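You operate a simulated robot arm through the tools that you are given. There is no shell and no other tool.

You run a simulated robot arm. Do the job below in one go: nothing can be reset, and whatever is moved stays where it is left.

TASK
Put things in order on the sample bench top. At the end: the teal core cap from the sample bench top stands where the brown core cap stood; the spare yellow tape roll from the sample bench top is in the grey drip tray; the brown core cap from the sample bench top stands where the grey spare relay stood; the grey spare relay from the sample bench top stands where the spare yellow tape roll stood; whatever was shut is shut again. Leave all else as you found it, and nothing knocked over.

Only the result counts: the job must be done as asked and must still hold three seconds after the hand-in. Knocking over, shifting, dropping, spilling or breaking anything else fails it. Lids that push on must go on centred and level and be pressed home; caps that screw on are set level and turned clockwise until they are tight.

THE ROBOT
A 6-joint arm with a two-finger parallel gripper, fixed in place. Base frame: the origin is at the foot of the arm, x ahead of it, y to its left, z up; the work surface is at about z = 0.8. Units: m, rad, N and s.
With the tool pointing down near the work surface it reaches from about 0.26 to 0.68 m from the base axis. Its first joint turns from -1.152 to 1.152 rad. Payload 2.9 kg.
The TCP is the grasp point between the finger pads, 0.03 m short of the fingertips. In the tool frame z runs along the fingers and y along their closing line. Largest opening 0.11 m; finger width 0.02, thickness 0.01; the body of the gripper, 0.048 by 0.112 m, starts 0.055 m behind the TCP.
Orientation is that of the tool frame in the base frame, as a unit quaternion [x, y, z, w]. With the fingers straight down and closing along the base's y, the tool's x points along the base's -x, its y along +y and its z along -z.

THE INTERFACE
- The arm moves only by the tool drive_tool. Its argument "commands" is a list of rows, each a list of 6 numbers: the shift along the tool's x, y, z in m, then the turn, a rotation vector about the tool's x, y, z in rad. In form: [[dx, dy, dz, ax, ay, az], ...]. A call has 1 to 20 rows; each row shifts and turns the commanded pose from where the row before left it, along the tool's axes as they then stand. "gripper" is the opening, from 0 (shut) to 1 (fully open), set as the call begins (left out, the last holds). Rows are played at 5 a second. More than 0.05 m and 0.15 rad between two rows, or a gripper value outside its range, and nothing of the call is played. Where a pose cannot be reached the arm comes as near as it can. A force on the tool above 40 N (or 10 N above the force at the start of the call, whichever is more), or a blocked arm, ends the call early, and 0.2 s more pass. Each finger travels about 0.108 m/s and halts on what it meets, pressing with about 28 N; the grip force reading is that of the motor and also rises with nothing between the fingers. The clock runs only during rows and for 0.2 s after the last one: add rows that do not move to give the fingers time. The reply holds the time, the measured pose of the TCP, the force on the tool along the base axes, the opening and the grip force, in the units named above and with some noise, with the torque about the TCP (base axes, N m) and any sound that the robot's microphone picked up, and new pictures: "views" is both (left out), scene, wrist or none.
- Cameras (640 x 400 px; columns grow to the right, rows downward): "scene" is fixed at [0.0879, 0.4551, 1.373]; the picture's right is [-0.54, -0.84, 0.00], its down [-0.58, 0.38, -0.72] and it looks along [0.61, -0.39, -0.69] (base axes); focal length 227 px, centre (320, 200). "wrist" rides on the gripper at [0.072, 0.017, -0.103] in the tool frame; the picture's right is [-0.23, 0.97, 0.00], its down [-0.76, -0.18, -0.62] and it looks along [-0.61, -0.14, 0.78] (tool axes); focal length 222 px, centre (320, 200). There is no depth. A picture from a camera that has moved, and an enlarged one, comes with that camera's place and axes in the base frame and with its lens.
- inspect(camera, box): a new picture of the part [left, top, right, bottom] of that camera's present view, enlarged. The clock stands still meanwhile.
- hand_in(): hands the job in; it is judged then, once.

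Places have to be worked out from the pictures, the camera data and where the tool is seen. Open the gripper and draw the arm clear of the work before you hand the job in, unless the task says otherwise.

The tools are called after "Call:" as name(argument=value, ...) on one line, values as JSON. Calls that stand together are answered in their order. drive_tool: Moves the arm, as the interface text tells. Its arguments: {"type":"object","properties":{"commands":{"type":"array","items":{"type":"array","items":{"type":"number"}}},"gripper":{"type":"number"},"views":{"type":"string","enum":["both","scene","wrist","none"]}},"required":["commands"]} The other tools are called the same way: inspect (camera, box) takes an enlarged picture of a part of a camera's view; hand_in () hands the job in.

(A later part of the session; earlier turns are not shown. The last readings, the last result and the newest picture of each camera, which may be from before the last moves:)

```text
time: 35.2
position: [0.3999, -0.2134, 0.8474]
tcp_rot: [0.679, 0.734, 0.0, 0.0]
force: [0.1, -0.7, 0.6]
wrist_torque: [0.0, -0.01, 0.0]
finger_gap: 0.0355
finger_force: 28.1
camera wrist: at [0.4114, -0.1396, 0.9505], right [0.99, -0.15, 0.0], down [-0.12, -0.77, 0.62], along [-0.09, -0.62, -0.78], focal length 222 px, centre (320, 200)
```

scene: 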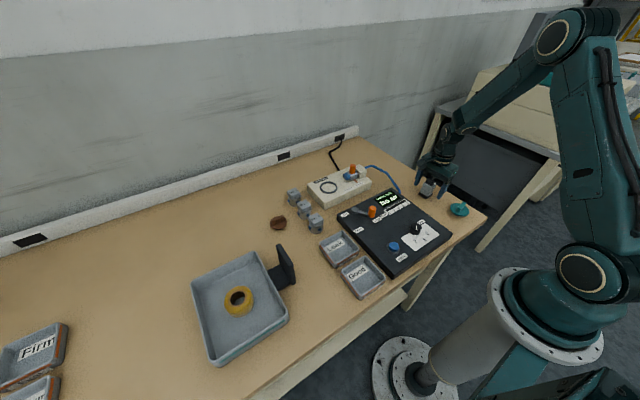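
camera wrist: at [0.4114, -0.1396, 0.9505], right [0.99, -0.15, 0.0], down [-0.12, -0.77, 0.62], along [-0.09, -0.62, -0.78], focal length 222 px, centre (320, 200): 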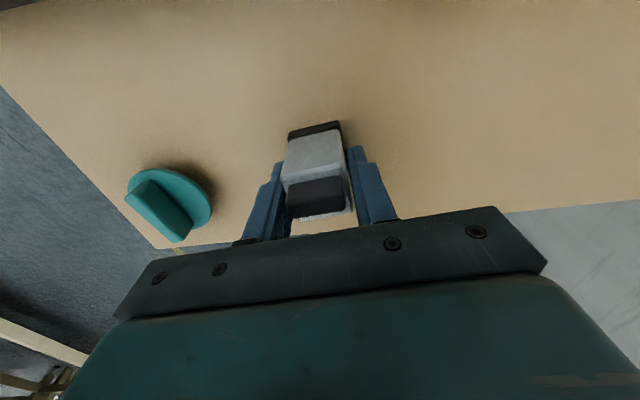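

Relay gripped (35.5 mm, 28 N). Lifting straight up, moving over the tape's former spot, and turning back 0.40 rad so the fingers lie parallel to the hose.

Call:
drive_tool(commands=[[0, 0, -0.01, 0, 0, 0], [0, 0, -0.03, 0, 0, 0], [0, 0, -0.045, 0, 0, 0], [0, 0, -0.045, 0, 0, 0], [0, 0, -0.045, 0, 0, 0], [0, 0, -0.01, 0, 0, 0], [0.0096, 0.0368, 0, 0, 0, 0], [0.0096, 0.0368, 0, 0, 0, 0], [0.0096, 0.0368, 0, 0, 0, 0], [0.0095, 0.0369, 0, 0, 0, 0], [0.0095, 0.0369, 0, 0, 0, 0], [0, 0, 0, 0, 0, -0.1338], [0, 0, 0, 0, 0, -0.1338], [0, 0, 0, 0, 0, -0.1338], [0, 0, 0, 0, 0, 0], [0, 0, 0, 0, 0, 0]])

```text
time: 38.6
position: [0.578, -0.1489, 1.0319]
tcp_rot: [0.518, 0.856, 0.0, 0.0]
force: [0.0, 1.5, -1.1]
wrist_torque: [0.03, -0.01, -0.01]
finger_gap: 0.0355
finger_force: 28.5
camera wrist: at [0.5608, -0.078, 1.1352], right [0.97, 0.25, 0.0], down [0.19, -0.76, 0.62], along [0.16, -0.6, -0.78], focal length 222 px, centre (320, 200)
```

scene: 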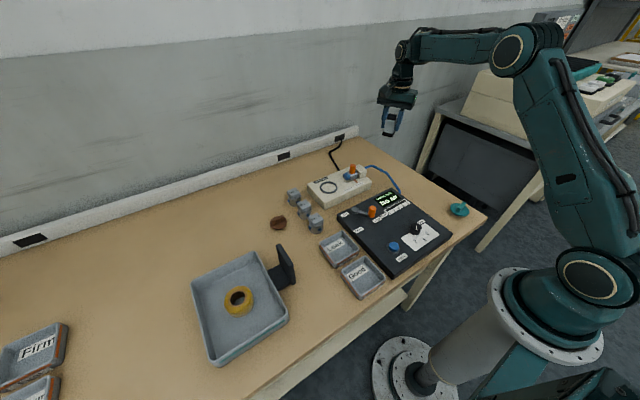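
wrist: 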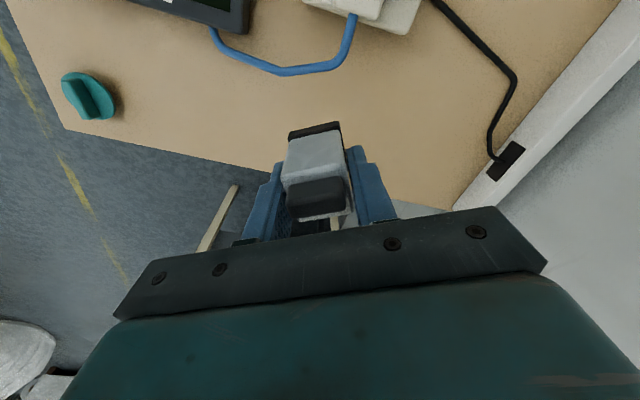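

Relay hangs above the spot; TCP ≈(0.579,-0.1495). Nudging 2 mm away from the hose and lowering to z≈0.92 to check clearance.

Call:
drive_tool(commands=[[-0.0022, 0, 0.02, 0, 0, 0], [0, 0, 0.03, 0, 0, 0], [0, 0, 0.03, 0, 0, 0], [0, 0, 0.02, 0, 0, 0], [0, 0, 0.01, 0, 0, 0], [0, 0, 0, 0, 0, 0], [0, 0, 0, 0, 0, 0]])

```text
time: 40.2
position: [0.5805, -0.1529, 0.9221]
tcp_rot: [0.519, 0.855, 0.001, -0.001]
force: [0.4, 0.0, -1.4]
wrist_torque: [0.0, -0.01, 0.03]
finger_gap: 0.0354
finger_force: 28.2
camera wrist: at [0.5622, -0.0801, 1.0249], right [0.97, 0.25, 0.0], down [0.19, -0.76, 0.62], along [0.15, -0.6, -0.78], focal length 222 px, centre (320, 200)
```

scene: 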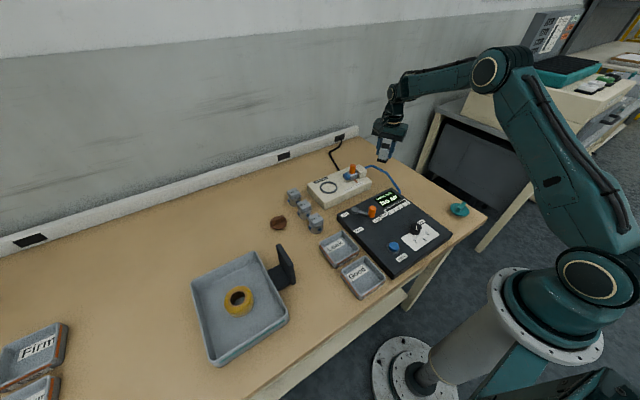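
wrist: 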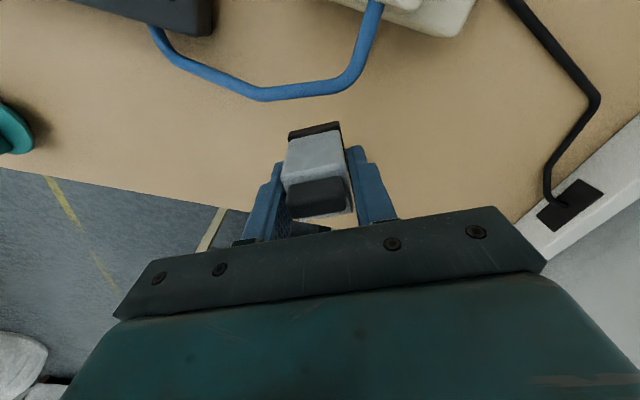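

TCP ≈(0.580,-0.152), clear of the hose. Lowering to just above the bench (z≈0.851).

Call:
drive_tool(commands=[[0, 0, 0.02, 0, 0, 0], [0, 0, 0.02, 0, 0, 0], [0, 0, 0.018, 0, 0, 0], [0, 0, 0.008, 0, 0, 0], [0, 0, 0.004, 0, 0, 0], [0, 0, 0, 0, 0, 0]])

```text
time: 41.6
position: [0.5793, -0.1497, 0.8508]
tcp_rot: [0.519, 0.855, 0.0, 0.001]
force: [0.4, 0.3, -0.4]
wrist_torque: [0.03, 0.03, 0.02]
finger_gap: 0.0354
finger_force: 27.9
camera wrist: at [0.561, -0.0789, 0.9545], right [0.97, 0.25, 0.0], down [0.19, -0.76, 0.62], along [0.15, -0.6, -0.78], focal length 222 px, centre (320, 200)
```

scene: 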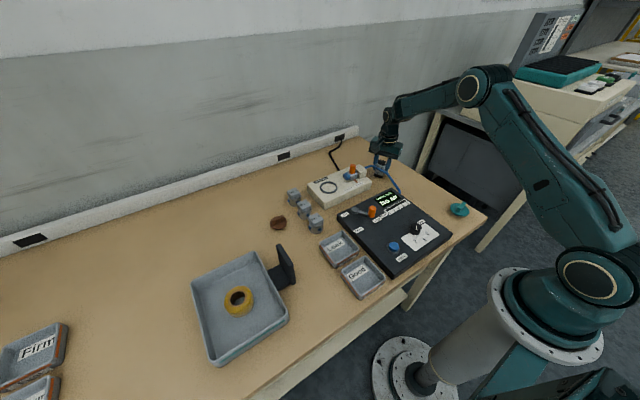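
wrist: 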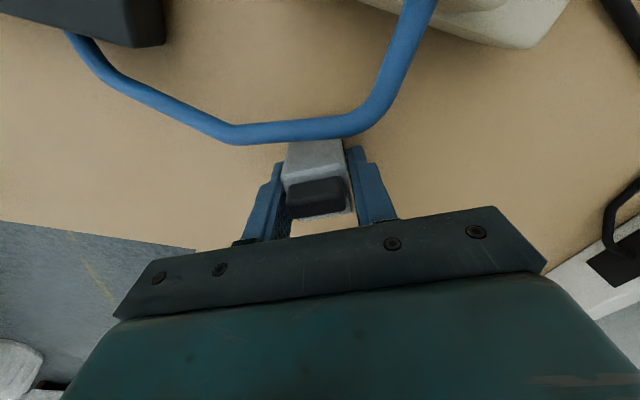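

On target (≈(0.5796,-0.151)). Lowering by 1 mm steps until the bench is felt.

Call:
drive_tool(commands=[[0, 0, 0.002, 0, 0, 0], [0, 0, 0, 0, 0, 0]], views="none")

Call:
drive_tool(commands=[[0, 0, 0.001, 0, 0, 0], [0, 0, 0, 0, 0, 0]], views="none")

Call:
drive_tool(commands=[[0, 0, 0.001, 0, 0, 0], [0, 0, 0, 0, 0, 0]], views="none")

```text
time: 42.2
position: [0.5803, -0.1508, 0.8493]
tcp_rot: [0.519, 0.855, 0.0, 0.0]
force: [-0.2, -0.3, -0.4]
wrist_torque: [-0.02, -0.01, 0.03]
finger_gap: 0.0354
finger_force: 28.0
```

```text
time: 42.8
position: [0.5795, -0.1507, 0.8486]
tcp_rot: [0.518, 0.855, 0.0, 0.0]
force: [0.4, 0.4, -1.4]
wrist_torque: [0.01, -0.02, 0.0]
finger_gap: 0.0353
finger_force: 27.5
```

```text
time: 43.4
position: [0.58, -0.1513, 0.8476]
tcp_rot: [0.518, 0.855, -0.001, 0.0]
force: [0.1, 0.0, -0.7]
wrist_torque: [0.0, 0.0, -0.02]
finger_gap: 0.0355
finger_force: 28.0
```

No contact yet at 0.8476; two more 0.7 mm steps.

Call:
drive_tool(commands=[[0, 0, 0.0007, 0, 0, 0], [0, 0, 0, 0, 0, 0]], views="none")

Call:
drive_tool(commands=[[0, 0, 0.0007, 0, 0, 0], [0, 0, 0, 0, 0, 0]], views="none")

```text
time: 44.0
position: [0.5799, -0.1508, 0.846]
tcp_rot: [0.517, 0.856, 0.0, 0.001]
force: [0.2, -0.1, 4.2]
wrist_torque: [0.05, 0.11, -0.01]
finger_gap: 0.0356
finger_force: 27.6
```

```text
time: 44.6
position: [0.5815, -0.1512, 0.8467]
tcp_rot: [0.518, 0.855, 0.0, 0.001]
force: [-1.9, 1.5, 11.6]
wrist_torque: [0.15, 0.15, 0.0]
finger_gap: 0.0355
finger_force: 28.7
```

Contact made (11 N). Unloading by 0.8 mm and opening to about 64 mm.

Call:
drive_tool(commands=[[0, 0, -0.0008, 0, 0, 0], [0, 0, 0, 0, 0, 0]], views="none")

Call:
drive_tool(commands=[[0, 0, 0, 0, 0, 0], [0, 0, 0, 0, 0, 0], [0, 0, 0, 0, 0, 0]], gripper=0.58)

```text
time: 45.2
position: [0.5803, -0.1507, 0.8481]
tcp_rot: [0.519, 0.855, 0.001, 0.0]
force: [3.6, 2.0, 10.1]
wrist_torque: [0.14, -0.03, -0.06]
finger_gap: 0.0353
finger_force: 27.7
```

```text
time: 46.0
position: [0.5786, -0.151, 0.8462]
tcp_rot: [0.519, 0.855, 0.0, 0.0]
force: [-0.3, -0.2, 0.4]
wrist_torque: [0.01, 0.0, 0.0]
finger_gap: 0.0639
finger_force: 0.1
camera wrist: at [0.5612, -0.0799, 0.9496], right [0.97, 0.25, 0.0], down [0.19, -0.76, 0.62], along [0.15, -0.6, -0.78], focal length 222 px, centre (320, 200)
```

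scene: 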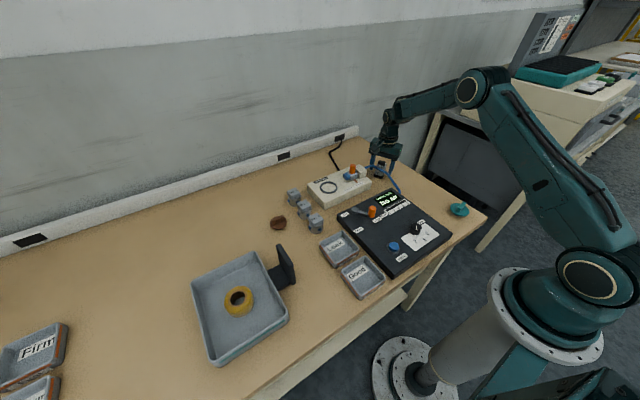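
wrist: 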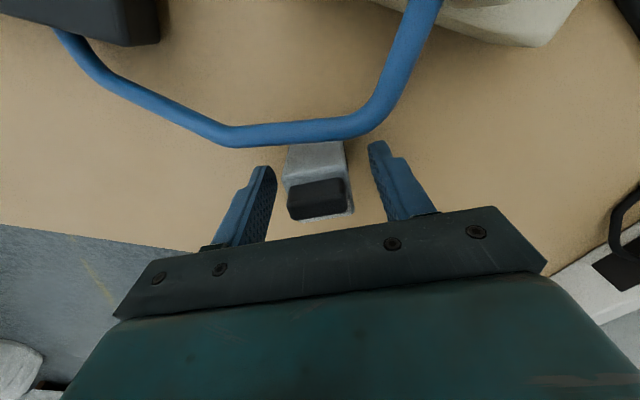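

The relay stands free. Raising straight up and looking back at it to verify its place.

Call:
drive_tool(commands=[[0, 0, -0.015, 0, 0, 0], [0, 0, -0.025, 0, 0, 0], [0, 0, -0.04, 0, 0, 0], [0, 0, -0.045, 0, 0, 0], [0, 0, -0.045, 0, 0, 0], [0, 0, -0.015, 0, 0, 0], [0, 0, 0, 0, 0, 0], [0, 0, 0, 0, 0, 0]])

Call:
inspect(camera="wrist", box=[240, 30, 400, 130])

Call:
inspect(camera="scene", box=[340, 145, 420, 195])

```text
time: 47.8
position: [0.5793, -0.1503, 1.0319]
tcp_rot: [0.519, 0.855, 0.001, 0.0]
force: [0.2, -0.7, -0.6]
wrist_torque: [-0.01, 0.02, 0.02]
finger_gap: 0.0636
finger_force: 0.1
camera wrist: at [0.5616, -0.079, 1.1353], right [0.97, 0.25, 0.0], down [0.19, -0.76, 0.62], along [0.15, -0.6, -0.78], focal length 222 px, centre (320, 200)
```

scene: 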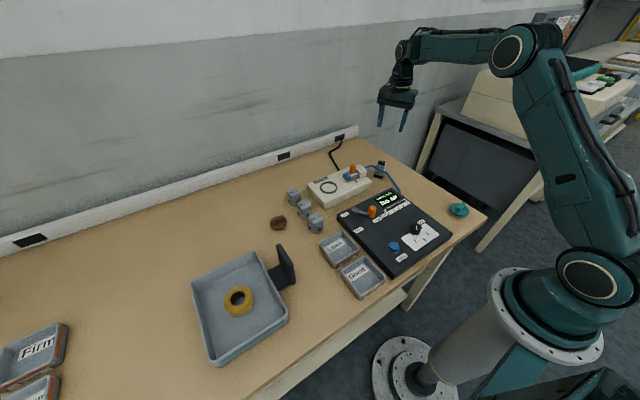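
wrist: 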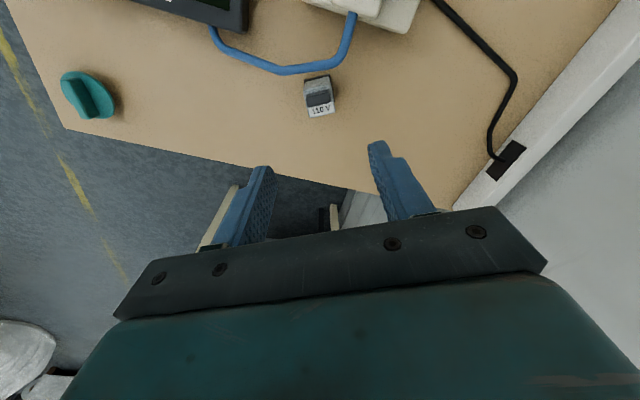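

```text
4.00 times, centred on (320, 80) of wrist
camera zoom: at [0.5616, -0.079, 1.1353], right [0.97, 0.25, 0.0], down [0.19, -0.76, 0.62], along [0.15, -0.6, -0.78], focal length 888 px, centre (320, 680)
```

zoom: 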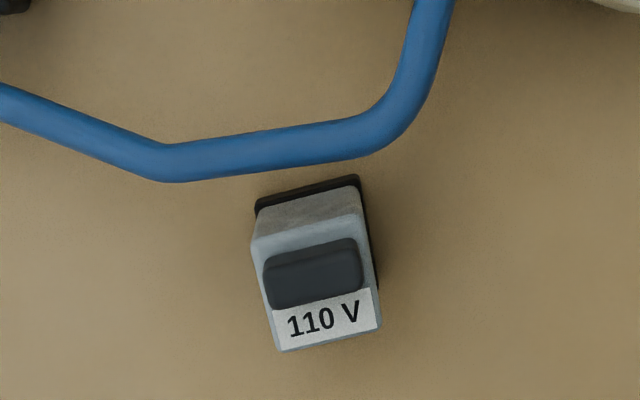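

```text
8.00 times, centred on (380, 170) of scene
camera zoom: at [0.0879, 0.4551, 1.373], right [-0.54, -0.84, 0.0], down [-0.58, 0.38, -0.72], along [0.61, -0.39, -0.69], focal length 1815 px, centre (-160, 440)
```

zoom: 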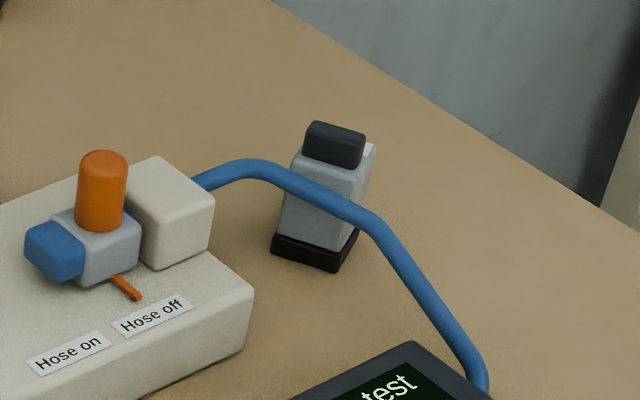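

Relay computed at (0.5795,-0.1515), within ~1 mm of the tape's old centre, and the hose is unmoved. Next I turn the tool so it closes across the brown cap's fin (along x) and traverse over to it.

Call:
drive_tool(commands=[[0, 0, 0, 0, 0, 0.133], [0, 0, 0, 0, 0, 0.133], [0, 0, 0, 0, 0, 0.133], [0, 0, 0, 0, 0, 0.133], [0.02, -0.0018, 0, 0, 0, 0], [0.0415, -0.0037, 0, 0, 0, 0], [0.0415, -0.0037, 0, 0, 0, 0], [0.0415, -0.0037, 0, 0, 0, 0], [0.0415, -0.0037, 0, 0, 0, 0], [0.0415, -0.0037, 0, 0, 0, 0], [0.0415, -0.0037, 0, 0, 0, 0], [0.0415, -0.0037, 0, 0, 0, 0], [0.0415, -0.0037, 0, 0, 0, 0], [0.0415, -0.0037, 0, 0, 0, 0], [0.0415, -0.0037, 0, 0, 0, 0], [0.02, -0.002, 0, 0, 0, 0], [0, 0, 0, 0, 0, 0], [0, 0, 0, 0, 0, 0]], gripper=0.5)

```text
time: 51.6
position: [0.563, 0.3063, 1.0291]
tcp_rot: [0.725, 0.688, 0.0, 0.0]
force: [0.0, 1.1, 0.6]
wrist_torque: [0.0, -0.01, -0.01]
finger_gap: 0.055
finger_force: 0.1
camera wrist: at [0.5838, 0.3774, 1.1325], right [0.96, -0.28, 0.0], down [-0.22, -0.75, 0.62], along [-0.17, -0.6, -0.78], focal length 222 px, centre (320, 200)
```

scene: 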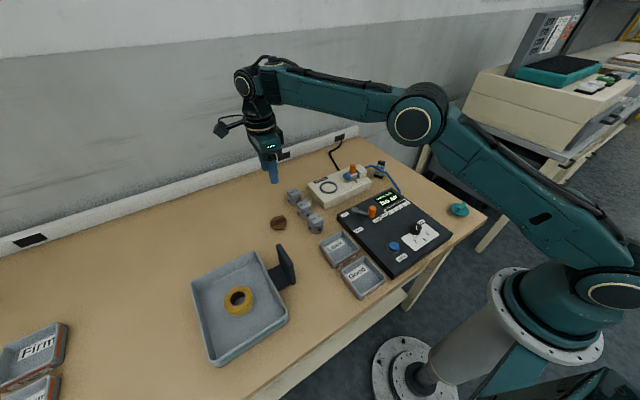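
wrist: 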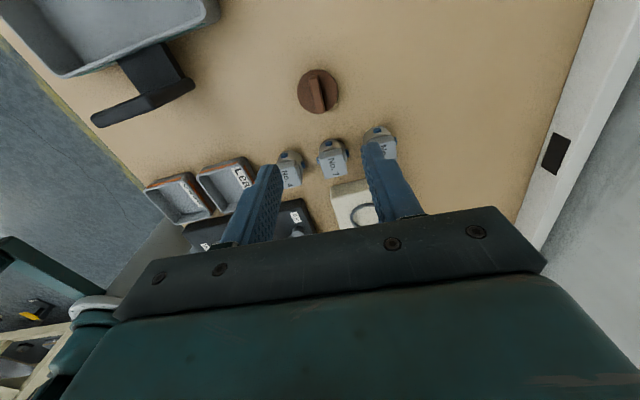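

The brown cap lies under the gripper; enlarging it to refine centre and fin angle from this side.

Call:
inspect(camera="wrist", box=[270, 60, 366, 120])

Call:
inspect(camera="wrist", box=[240, 40, 432, 160])

```text
6.67 times, centred on (318, 90) of wrist
camera zoom: at [0.5838, 0.3774, 1.1325], right [0.96, -0.28, 0.0], down [-0.22, -0.75, 0.62], along [-0.17, -0.6, -0.78], focal length 1481 px, centre (333, 933)
```

zoom: 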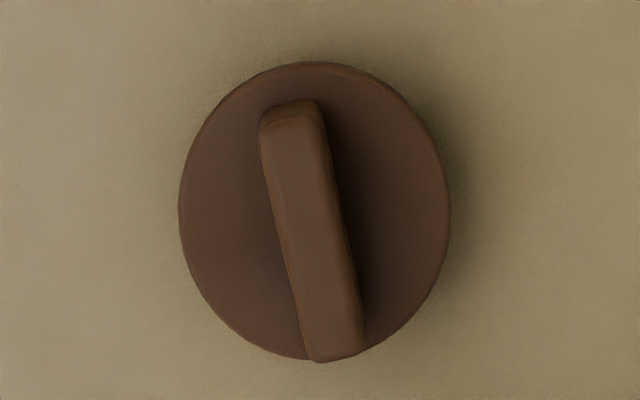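

```text
3.33 times, centred on (336, 100) of wrist
camera zoom: at [0.5838, 0.3774, 1.1325], right [0.96, -0.28, 0.0], down [-0.22, -0.75, 0.62], along [-0.17, -0.6, -0.78], focal length 740 px, centre (267, 533)
```

zoom: 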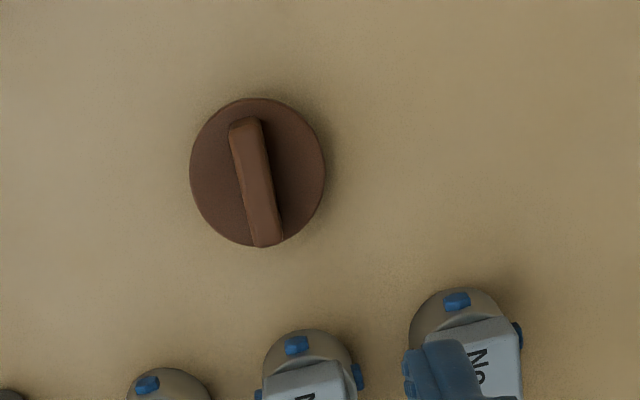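

Cap centre ≈(0.560,0.308), fin at ≈87°, which matches the tool within a degree. Shifting 3 mm and lowering to z≈0.90 for a check.

Call:
drive_tool(commands=[[0.0007, -0.0015, 0.03, 0, 0, 0], [0.0006, -0.0016, 0.03, 0, 0, 0], [0, 0, 0.03, 0, 0, 0], [0, 0, 0.025, 0, 0, 0], [0, 0, 0.014, 0, 0, 0], [0, 0, 0, 0, 0, 0], [0, 0, 0, 0, 0, 0]])

Call:
inspect(camera="wrist", box=[240, 80, 400, 180])

```text
time: 53.2
position: [0.5577, 0.3086, 0.9032]
tcp_rot: [0.726, 0.688, -0.001, 0.001]
force: [0.8, 0.3, 0.5]
wrist_torque: [0.02, -0.01, -0.02]
finger_gap: 0.0547
finger_force: 0.1
camera wrist: at [0.5794, 0.3795, 1.0063], right [0.96, -0.28, 0.0], down [-0.22, -0.75, 0.62], along [-0.17, -0.6, -0.78], focal length 222 px, centre (320, 200)
```

scene: 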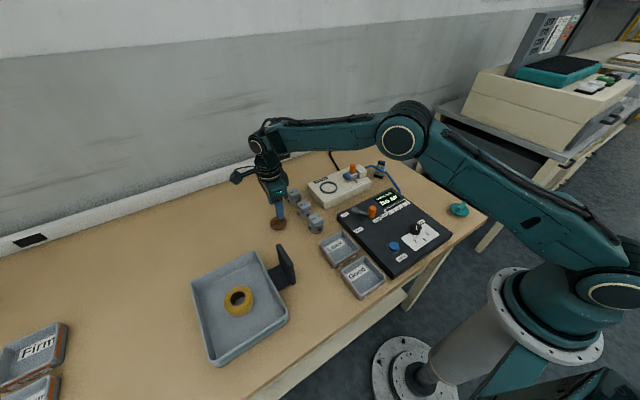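
wrist: 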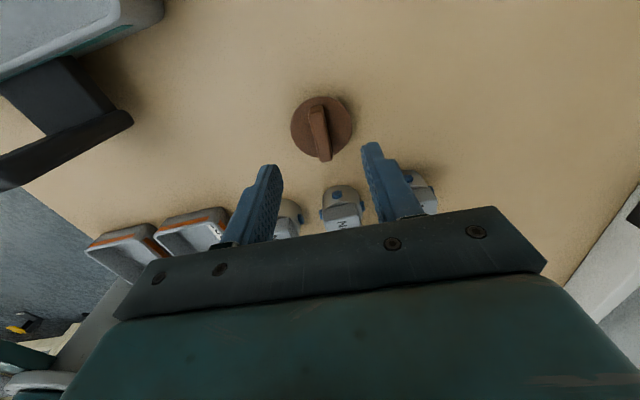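

```text
4.00 times, centred on (320, 130) of wrist
camera zoom: at [0.5794, 0.3795, 1.0063], right [0.96, -0.28, 0.0], down [-0.22, -0.75, 0.62], along [-0.17, -0.6, -0.78], focal length 888 px, centre (320, 480)
```

zoom: 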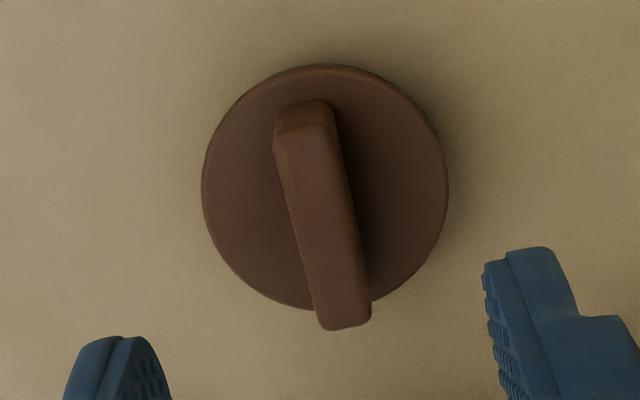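

Cap centre reads (0.5596,0.3075), 1 mm from the TCP. Lowering to z≈0.841 so the tips straddle the fin just above the disc.

Call:
drive_tool(commands=[[0, 0.001, 0.02, 0, 0, 0], [0, 0, 0.02, 0, 0, 0], [0, 0, 0.015, 0, 0, 0], [0, 0, 0.006, 0, 0, 0], [0, 0, 0, 0, 0, 0]])

Call:
inspect(camera="wrist", box=[240, 110, 400, 210])

Call:
inspect(camera="scene", box=[230, 180, 326, 240])

```text
time: 54.4
position: [0.5586, 0.3051, 0.8412]
tcp_rot: [0.725, 0.689, 0.0, 0.0]
force: [0.2, 0.4, -0.1]
wrist_torque: [-0.04, 0.0, 0.0]
finger_gap: 0.0549
finger_force: 0.0
camera wrist: at [0.5805, 0.3765, 0.9446], right [0.96, -0.28, 0.0], down [-0.22, -0.75, 0.62], along [-0.17, -0.6, -0.78], focal length 222 px, centre (320, 200)
```

scene: 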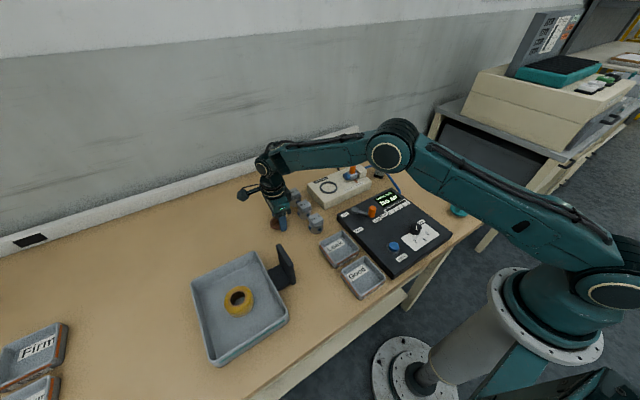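
wrist: 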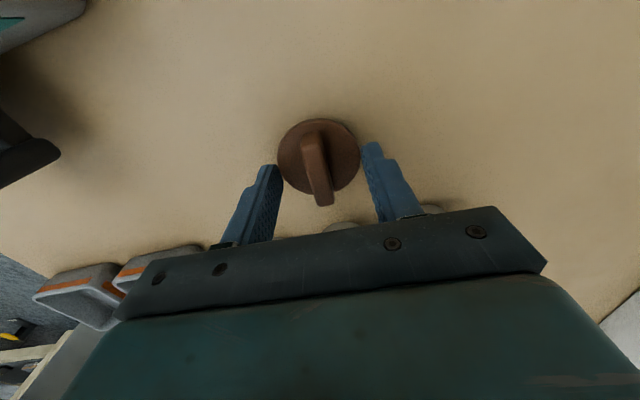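

```text
4.00 times, centred on (320, 160) of wrist
camera zoom: at [0.5805, 0.3765, 0.9446], right [0.96, -0.28, 0.0], down [-0.22, -0.75, 0.62], along [-0.17, -0.6, -0.78], focal length 888 px, centre (320, 360)
```

zoom: 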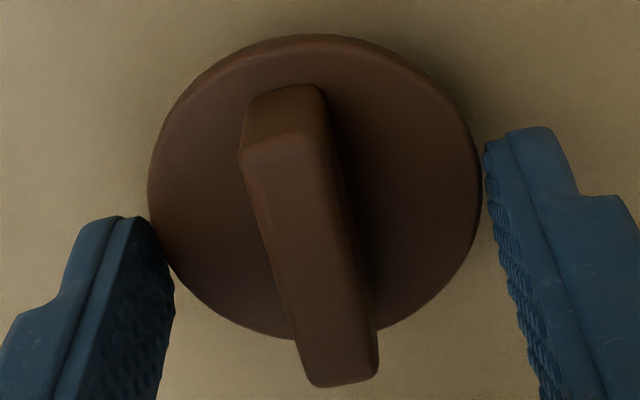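

```text
6.67 times, centred on (278, 210) of scene
camera zoom: at [0.0879, 0.4551, 1.373], right [-0.54, -0.84, 0.0], down [-0.58, 0.38, -0.72], along [0.61, -0.39, -0.69], focal length 1512 px, centre (600, 133)
```

zoom: 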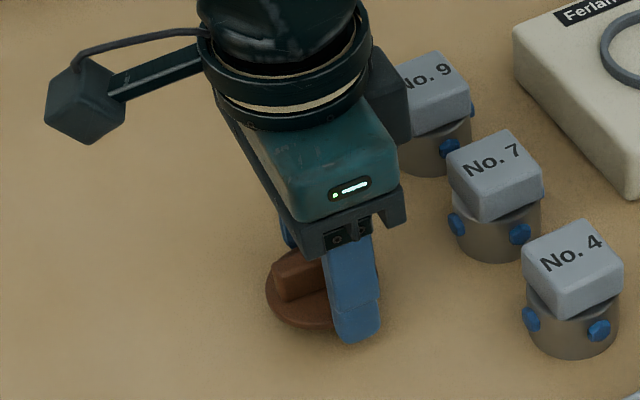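

Fingers straddle the fin, centred within ~1.5 mm. Closing.

Call:
drive_tool(commands=[[0, 0, 0, 0, 0, 0], [0, 0, 0, 0, 0, 0], [0, 0, 0, 0, 0, 0], [0, 0, 0, 0, 0, 0]], gripper=0, views="wrist")

```text
time: 55.4
position: [0.5605, 0.306, 0.8408]
tcp_rot: [0.725, 0.689, 0.0, 0.001]
force: [-0.1, 0.4, -0.6]
wrist_torque: [0.0, -0.01, 0.02]
finger_gap: 0.0501
finger_force: 27.7
camera wrist: at [0.5805, 0.3765, 0.9448], right [0.96, -0.28, 0.0], down [-0.22, -0.75, 0.62], along [-0.17, -0.6, -0.78], focal length 222 px, centre (320, 200)
```

wrist: 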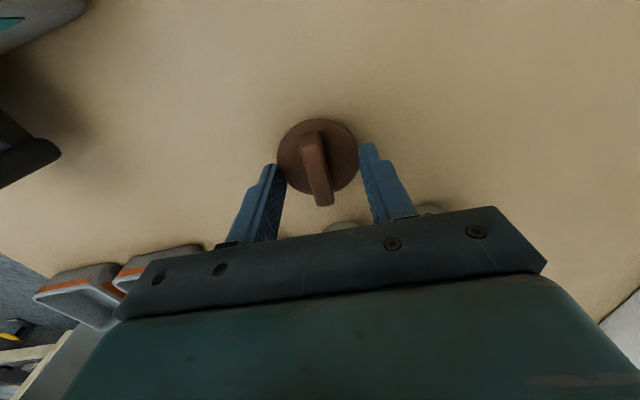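

The fingers stopped at 50 mm: the tips are on the disc's edge, so the disc is thicker than I judged (top ≈0.813). I'll reopen, raise 8 mm so the tips clear the disc, and close on the fin alone.

Call:
drive_tool(commands=[[0, 0, 0, 0, 0, 0], [0, 0, 0, 0, 0, 0], [0, 0, -0.004, 0, 0, 0], [0, 0, -0.004, 0, 0, 0], [0.001, 0, 0, 0, 0, 0], [0, 0, 0, 0, 0, 0]], gripper=0.52, views="wrist")

Call:
inspect(camera="wrist", box=[240, 110, 400, 210])

```text
time: 56.8
position: [0.5603, 0.307, 0.849]
tcp_rot: [0.726, 0.688, 0.0, 0.0]
force: [-0.9, -0.7, -0.3]
wrist_torque: [-0.02, 0.02, 0.0]
finger_gap: 0.0571
finger_force: 0.0
camera wrist: at [0.5813, 0.3782, 0.9525], right [0.96, -0.28, 0.0], down [-0.22, -0.75, 0.62], along [-0.17, -0.6, -0.78], focal length 222 px, centre (320, 200)
```

wrist: 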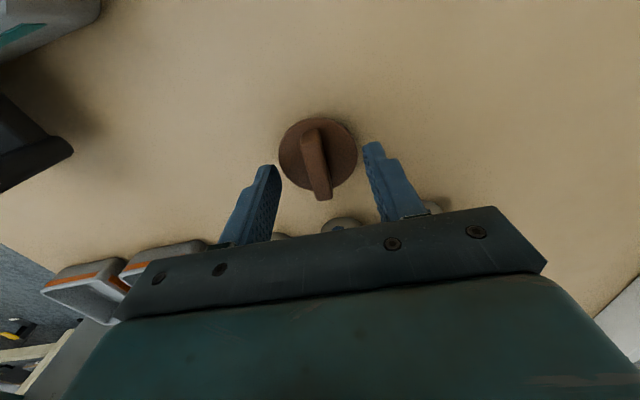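

```text
4.00 times, centred on (320, 160) of wrist
camera zoom: at [0.5813, 0.3782, 0.9525], right [0.96, -0.28, 0.0], down [-0.22, -0.75, 0.62], along [-0.17, -0.6, -0.78], focal length 888 px, centre (320, 360)
```

zoom: 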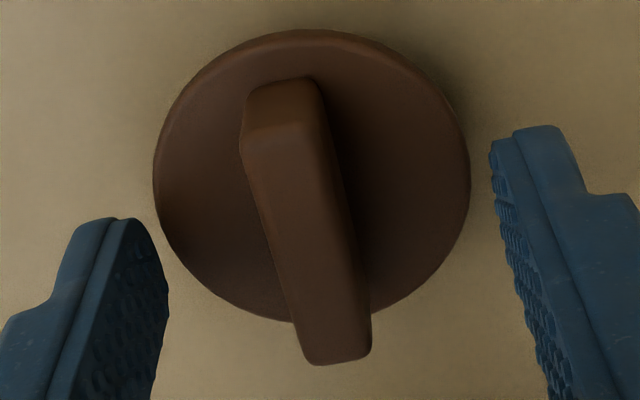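

Tips are now level with the fin only; cap centre comes out at (0.560,0.3095) with disc top ≈0.813. I'll shift 2 mm along +y to be central and close.

Call:
drive_tool(commands=[[0.002, 0, 0, 0, 0, 0], [0, 0, 0, 0, 0, 0]], views="none")

Call:
drive_tool(commands=[[0, 0, 0, 0, 0, 0], [0, 0, 0, 0, 0, 0], [0, 0, 0, 0, 0, 0], [0, 0, 0, 0, 0, 0]], gripper=0, views="wrist")

Call:
inspect(camera="wrist", box=[240, 110, 400, 210])

```text
time: 57.4
position: [0.5604, 0.3087, 0.8499]
tcp_rot: [0.725, 0.688, 0.0, 0.0]
force: [-0.7, -0.4, 0.1]
wrist_torque: [-0.01, 0.02, 0.01]
finger_gap: 0.0572
finger_force: 0.1
```

```text
time: 58.4
position: [0.5611, 0.3081, 0.8497]
tcp_rot: [0.726, 0.688, 0.0, 0.0]
force: [-0.9, -0.3, 0.4]
wrist_torque: [-0.01, -0.02, -0.02]
finger_gap: 0.0106
finger_force: 27.9
camera wrist: at [0.5823, 0.3795, 0.9527], right [0.96, -0.28, 0.0], down [-0.22, -0.75, 0.62], along [-0.17, -0.6, -0.78], focal length 222 px, centre (320, 200)
```

wrist: 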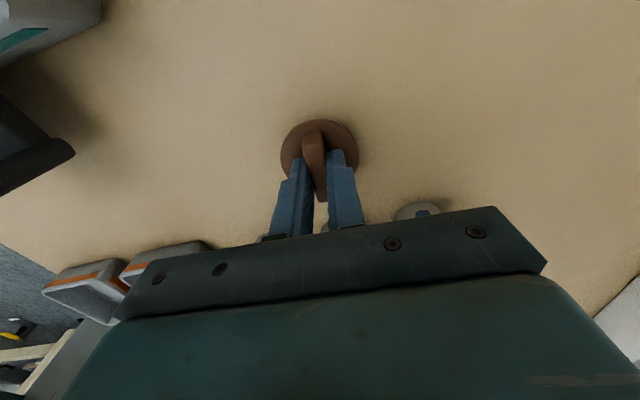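

```text
4.00 times, centred on (320, 160) of wrist
camera zoom: at [0.5823, 0.3795, 0.9527], right [0.96, -0.28, 0.0], down [-0.22, -0.75, 0.62], along [-0.17, -0.6, -0.78], focal length 888 px, centre (320, 360)
```

zoom: 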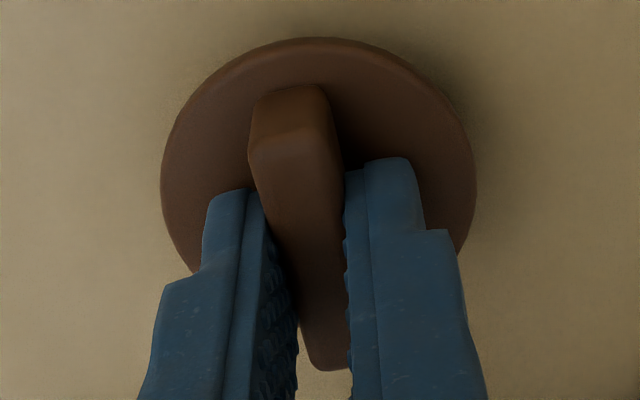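

Fin gripped (10.6 mm). Lifting to z≈1.03 and carrying the brown cap toward the relay's former spot.

Call:
drive_tool(commands=[[0, 0, -0.01, 0, 0, 0], [0, 0, -0.03, 0, 0, 0], [0, 0, -0.045, 0, 0, 0], [0, 0, -0.045, 0, 0, 0], [0, 0, -0.04, 0, 0, 0], [0, 0, -0.01, 0, 0, 0], [0, 0, 0, 0, 0, 0]], views="wrist")

Call:
drive_tool(commands=[[-0.02, -0.005, 0, 0, 0, 0], [-0.0407, -0.0102, 0, 0, 0, 0], [-0.0407, -0.0102, 0, 0, 0, 0], [-0.0407, -0.0102, 0, 0, 0, 0], [-0.0407, -0.0102, 0, 0, 0, 0], [-0.0407, -0.0102, 0, 0, 0, 0], [-0.0407, -0.0102, 0, 0, 0, 0], [-0.0407, -0.0102, 0, 0, 0, 0], [-0.0407, -0.0102, 0, 0, 0, 0], [-0.0407, -0.0102, 0, 0, 0, 0], [-0.0407, -0.0102, 0, 0, 0, 0], [-0.0407, -0.0102, 0, 0, 0, 0], [-0.0407, -0.0102, 0, 0, 0, 0], [-0.02, -0.005, 0, 0, 0, 0], [0, 0, 0, 0, 0, 0], [0, 0, 0, 0, 0, 0]])

```text
time: 60.0
position: [0.5618, 0.306, 1.0315]
tcp_rot: [0.726, 0.688, -0.001, 0.0]
force: [-0.8, 0.4, 0.9]
wrist_torque: [0.03, 0.0, 0.02]
finger_gap: 0.0107
finger_force: 28.4
camera wrist: at [0.5826, 0.377, 1.1343], right [0.96, -0.28, 0.0], down [-0.22, -0.75, 0.62], along [-0.17, -0.6, -0.78], focal length 222 px, centre (320, 200)
```

wrist: 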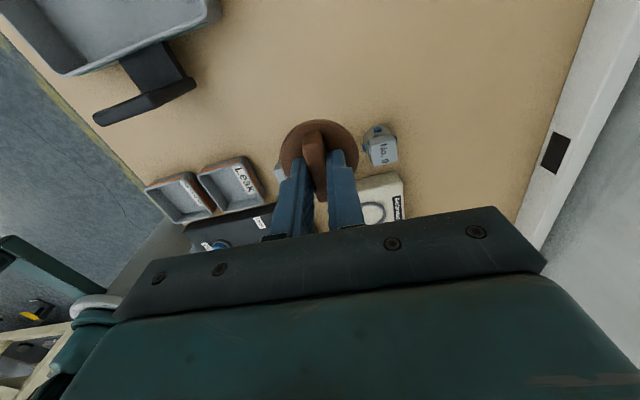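

```text
time: 63.4
position: [0.4024, -0.2109, 1.0301]
tcp_rot: [0.725, 0.688, 0.0, 0.0]
force: [-0.2, 0.3, -0.6]
wrist_torque: [-0.01, -0.01, 0.03]
finger_gap: 0.0105
finger_force: 27.7
camera wrist: at [0.4238, -0.1398, 1.1328], right [0.96, -0.28, 0.0], down [-0.22, -0.75, 0.62], along [-0.17, -0.6, -0.78], focal length 222 px, centre (320, 200)
```

scene: 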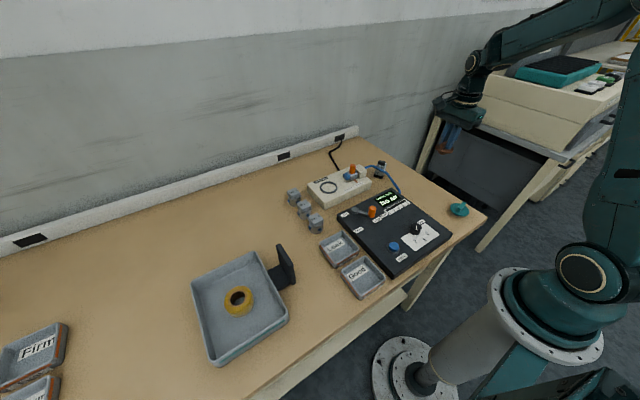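
wrist: 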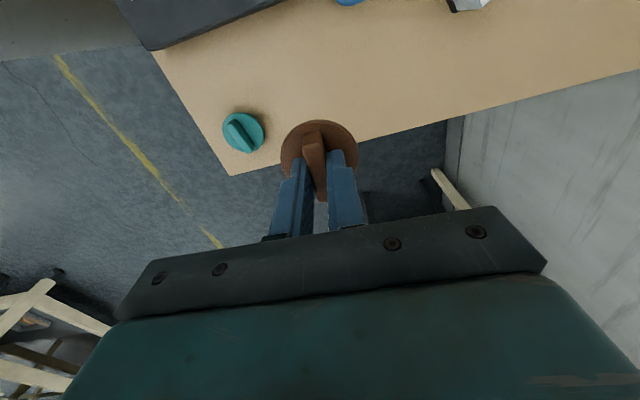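

TCP ≈(0.4027,-0.2108); correcting by about (-2.4,-2.2) mm and lowering to z≈0.87.

Call:
drive_tool(commands=[[-0.0012, -0.0012, 0.03, 0, 0, 0], [-0.0011, -0.0012, 0.04, 0, 0, 0], [0, 0, 0.04, 0, 0, 0], [0, 0, 0.03, 0, 0, 0], [0, 0, 0.02, 0, 0, 0], [0, 0, 0, 0, 0, 0], [0, 0, 0, 0, 0, 0]])

Call:
drive_tool(commands=[[0, 0, 0.005, 0, 0, 0], [0, 0, 0.005, 0, 0, 0], [0, 0, 0, 0, 0, 0]], views="wrist")

```text
time: 65.0
position: [0.3989, -0.2155, 0.8714]
tcp_rot: [0.725, 0.689, 0.0, 0.0]
force: [-0.2, -0.3, 0.3]
wrist_torque: [0.02, -0.06, -0.05]
finger_gap: 0.0106
finger_force: 27.6
camera wrist: at [0.419, -0.1447, 0.9735], right [0.96, -0.28, 0.0], down [-0.22, -0.75, 0.62], along [-0.17, -0.6, -0.78], focal length 222 px, centre (320, 200)
```

scene: 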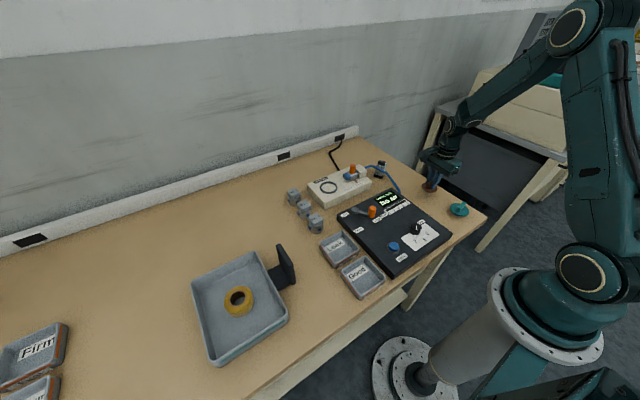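
wrist: 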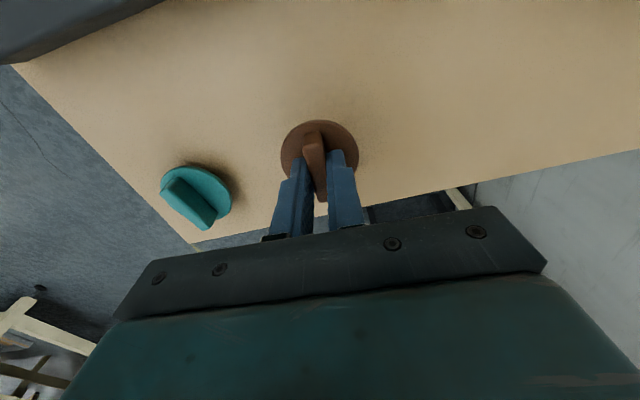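

```text
time: 65.8
position: [0.3992, -0.2144, 0.8608]
tcp_rot: [0.726, 0.688, 0.001, 0.0]
force: [-0.2, -0.5, 0.5]
wrist_torque: [0.02, 0.01, 0.0]
finger_gap: 0.0106
finger_force: 28.1
camera wrist: at [0.4197, -0.1433, 0.9637], right [0.96, -0.28, 0.0], down [-0.22, -0.75, 0.62], along [-0.17, -0.6, -0.78], focal length 222 px, centre (320, 200)
```

wrist: 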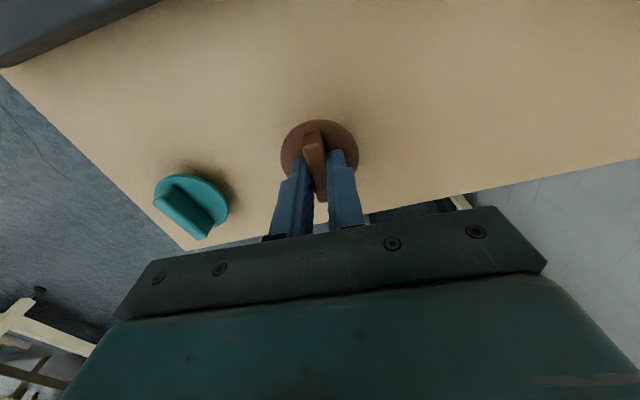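

Averaged TCP is (0.399,-0.2149); nudging (+1.2,+1.8) mm and lowering close to the bench.

Call:
drive_tool(commands=[[0.0018, 0.0012, 0.003, 0, 0, 0], [0, 0, 0.004, 0, 0, 0], [0, 0, 0.002, 0, 0, 0], [0, 0, 0, 0, 0, 0]], views="none")

Call:
drive_tool(commands=[[0, 0, 0.001, 0, 0, 0], [0, 0, 0, 0, 0, 0]], views="none")

Call:
drive_tool(commands=[[0, 0, 0.001, 0, 0, 0], [0, 0, 0, 0, 0, 0]], views="none")

```text
time: 66.8
position: [0.4008, -0.2118, 0.8517]
tcp_rot: [0.726, 0.688, 0.0, 0.0]
force: [-0.2, 0.1, 0.4]
wrist_torque: [-0.01, 0.02, -0.02]
finger_gap: 0.0104
finger_force: 27.6
```

```text
time: 67.4
position: [0.4013, -0.2119, 0.8499]
tcp_rot: [0.726, 0.688, 0.0, 0.0]
force: [1.0, -0.4, 0.2]
wrist_torque: [0.01, -0.01, 0.01]
finger_gap: 0.0106
finger_force: 27.8
```

```text
time: 68.0
position: [0.4005, -0.2124, 0.8496]
tcp_rot: [0.725, 0.688, 0.0, 0.0]
force: [-0.1, 0.2, 2.3]
wrist_torque: [0.03, -0.04, -0.02]
finger_gap: 0.0108
finger_force: 28.4
```

First hint of contact (2.3 N); one more 0.7 mm step to confirm.

Call:
drive_tool(commands=[[0, 0, 0.0007, 0, 0, 0], [0, 0, 0, 0, 0, 0]], views="none")

```text
time: 68.6
position: [0.3999, -0.2112, 0.8486]
tcp_rot: [0.725, 0.689, 0.0, 0.001]
force: [-0.8, 0.8, 8.4]
wrist_torque: [0.04, 0.05, -0.02]
finger_gap: 0.0108
finger_force: 27.8
```

Seated on the bench (8 N). Unloading slightly and opening.

Call:
drive_tool(commands=[[0, 0, -0.0006, 0, 0, 0], [0, 0, 0, 0, 0, 0]], views="none")

Call:
drive_tool(commands=[[0, 0, 0, 0, 0, 0], [0, 0, 0, 0, 0, 0], [0, 0, 0, 0, 0, 0]], gripper=0.4, views="wrist")

Call:
inspect(camera="wrist", box=[240, 110, 400, 210])

```text
time: 69.2
position: [0.4006, -0.2117, 0.849]
tcp_rot: [0.726, 0.688, 0.0, 0.0]
force: [-0.3, -0.4, 5.1]
wrist_torque: [0.01, 0.0, -0.01]
finger_gap: 0.0103
finger_force: 28.1
```

```text
time: 70.0
position: [0.4005, -0.2105, 0.85]
tcp_rot: [0.725, 0.688, 0.0, 0.0]
force: [0.5, 0.2, -0.7]
wrist_torque: [-0.01, 0.01, 0.01]
finger_gap: 0.0441
finger_force: 0.1
camera wrist: at [0.4212, -0.1408, 0.9523], right [0.96, -0.28, 0.0], down [-0.22, -0.75, 0.62], along [-0.17, -0.6, -0.78], focal length 222 px, centre (320, 200)
```

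wrist: 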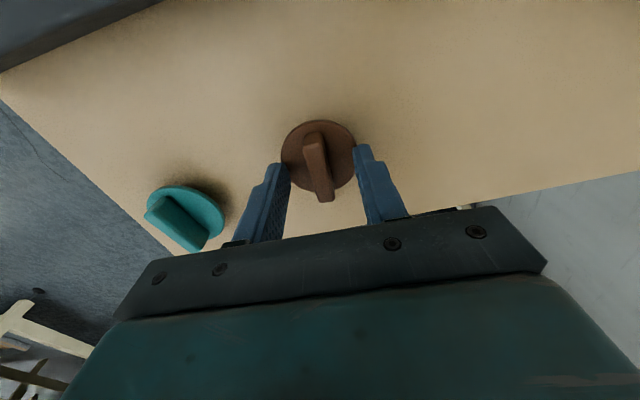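

```text
4.00 times, centred on (320, 160) of wrist
camera zoom: at [0.4212, -0.1408, 0.9523], right [0.96, -0.28, 0.0], down [-0.22, -0.75, 0.62], along [-0.17, -0.6, -0.78], focal length 888 px, centre (320, 360)
```

zoom: 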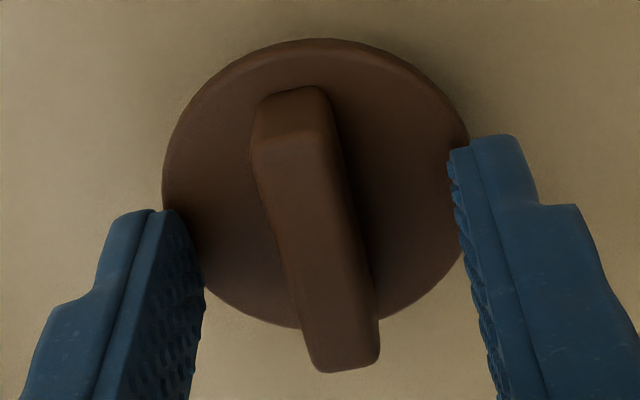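

Brown cap stands flat at ≈(0.400,-0.211). Raising clear and moving high over the teal cap to measure it.

Call:
drive_tool(commands=[[0, 0, -0.01, 0, 0, 0], [0, 0, -0.025, 0, 0, 0], [0, 0, -0.04, 0, 0, 0], [0, 0, -0.04, 0, 0, 0], [0, 0, -0.04, 0, 0, 0], [0, 0, -0.02, 0, 0, 0], [-0.0093, -0.0407, 0, 0, 0, 0], [-0.0093, -0.0407, 0, 0, 0, 0], [-0.0093, -0.0407, 0, 0, 0, 0], [0, 0, 0, 0, 0, 0], [0, 0, 0, 0, 0, 0]], gripper=0.6)

Call:
inspect(camera="wrist", box=[240, 40, 432, 160])

Call:
inspect(camera="scene", box=[400, 165, 496, 225])

```text
time: 72.4
position: [0.2777, -0.2321, 1.024]
tcp_rot: [0.726, 0.688, 0.0, 0.0]
force: [0.0, 0.1, 0.2]
wrist_torque: [0.01, -0.03, 0.02]
finger_gap: 0.0663
finger_force: 0.1
camera wrist: at [0.2989, -0.1617, 1.1279], right [0.96, -0.28, 0.0], down [-0.22, -0.75, 0.62], along [-0.17, -0.6, -0.78], focal length 222 px, centre (320, 200)
```

scene: 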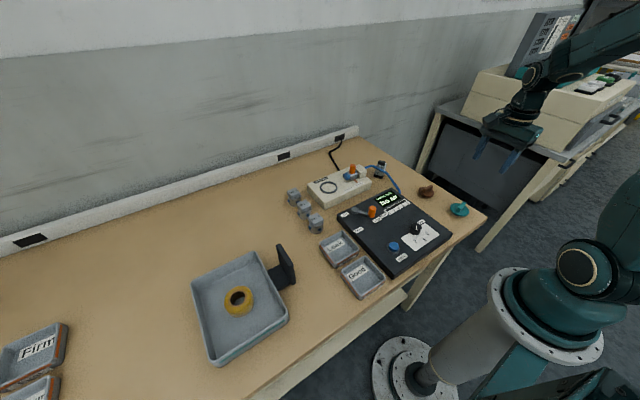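
wrist: 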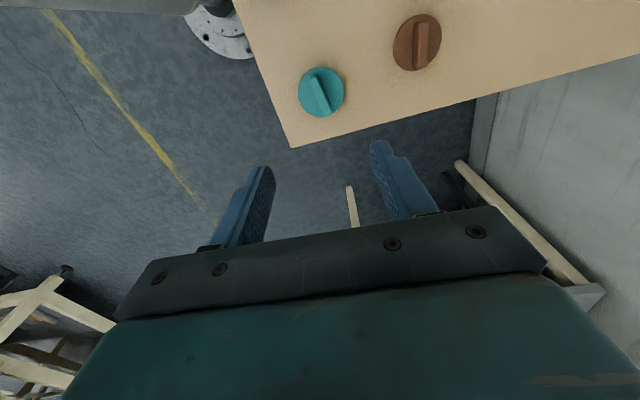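

```text
3.33 times, centred on (336, 100) of wrist
camera zoom: at [0.2989, -0.1617, 1.1279], right [0.96, -0.28, 0.0], down [-0.22, -0.75, 0.62], along [-0.17, -0.6, -0.78], focal length 740 px, centre (267, 533)
```

zoom: 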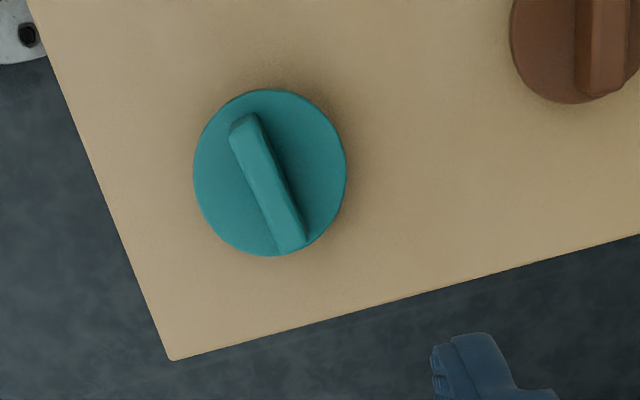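

```text
6.67 times, centred on (448, 195) of scene
camera zoom: at [0.0879, 0.4551, 1.373], right [-0.54, -0.84, 0.0], down [-0.58, 0.38, -0.72], along [0.61, -0.39, -0.69], focal length 1512 px, centre (-533, 233)
```

zoom: 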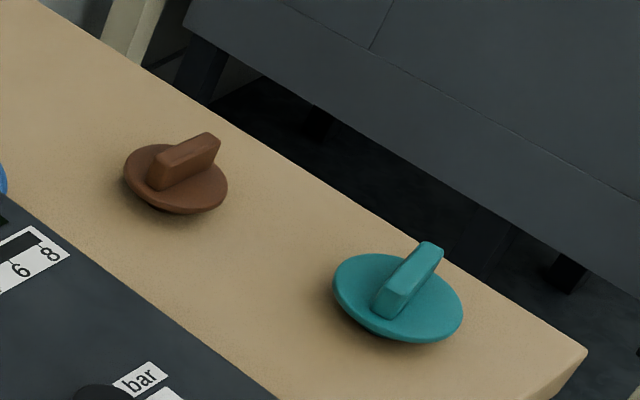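

Teal cap rim centre ≈(0.280,-0.231), Ø≈60 mm, fin at ≈98° topping ≈0.836. Turning the tool back 0.194 rad to match the fin, shifting ~3 mm, and lowering to z≈0.92 for a check.

Call:
drive_tool(commands=[[0, 0, 0, 0, 0, -0.097], [0, 0, 0, 0, 0, -0.097], [0.0022, 0.0023, 0.02, 0, 0, 0], [0, 0, 0.03, 0, 0, 0], [0, 0, 0.03, 0, 0, 0], [0, 0, 0.02, 0, 0, 0], [0, 0, 0, 0, 0, 0], [0, 0, 0, 0, 0, 0]])

Call:
inspect(camera="wrist", box=[240, 80, 400, 180])

```text
time: 74.2
position: [0.2785, -0.2289, 0.9243]
tcp_rot: [0.655, 0.756, 0.0, 0.001]
force: [-0.6, -0.7, 0.6]
wrist_torque: [-0.03, -0.03, 0.02]
finger_gap: 0.0662
finger_force: 0.0
camera wrist: at [0.2851, -0.1552, 1.0274], right [1.0, -0.09, 0.0], down [-0.07, -0.78, 0.62], along [-0.05, -0.62, -0.78], focal length 222 px, centre (320, 200)
```

scene: 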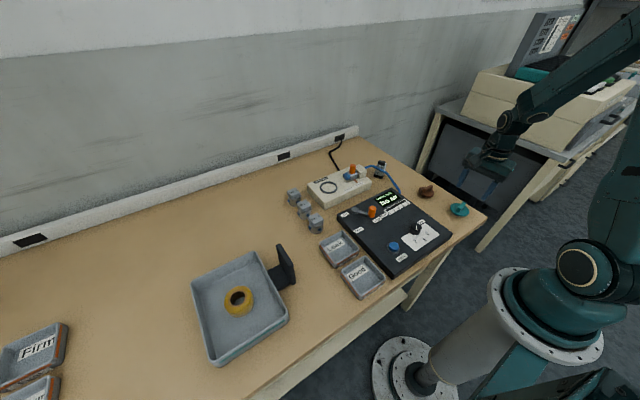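
wrist: 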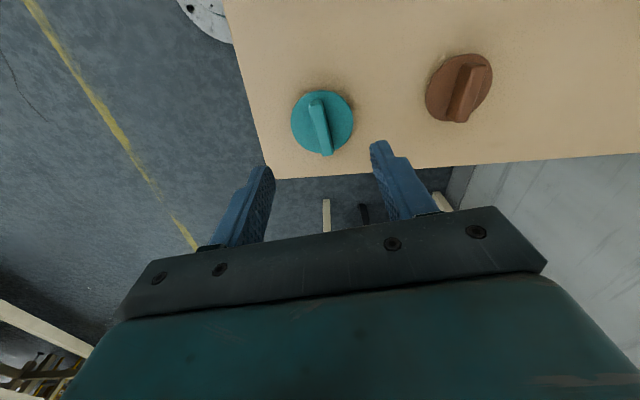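

```text
4.00 times, centred on (320, 130) of wrist
camera zoom: at [0.2851, -0.1552, 1.0274], right [1.0, -0.09, 0.0], down [-0.07, -0.78, 0.62], along [-0.05, -0.62, -0.78], focal length 888 px, centre (320, 480)
```

zoom: 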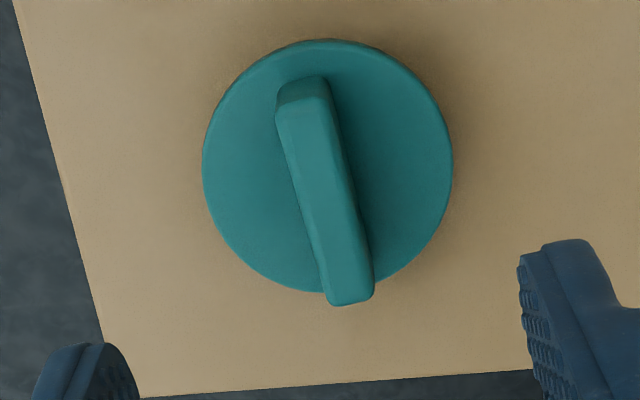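

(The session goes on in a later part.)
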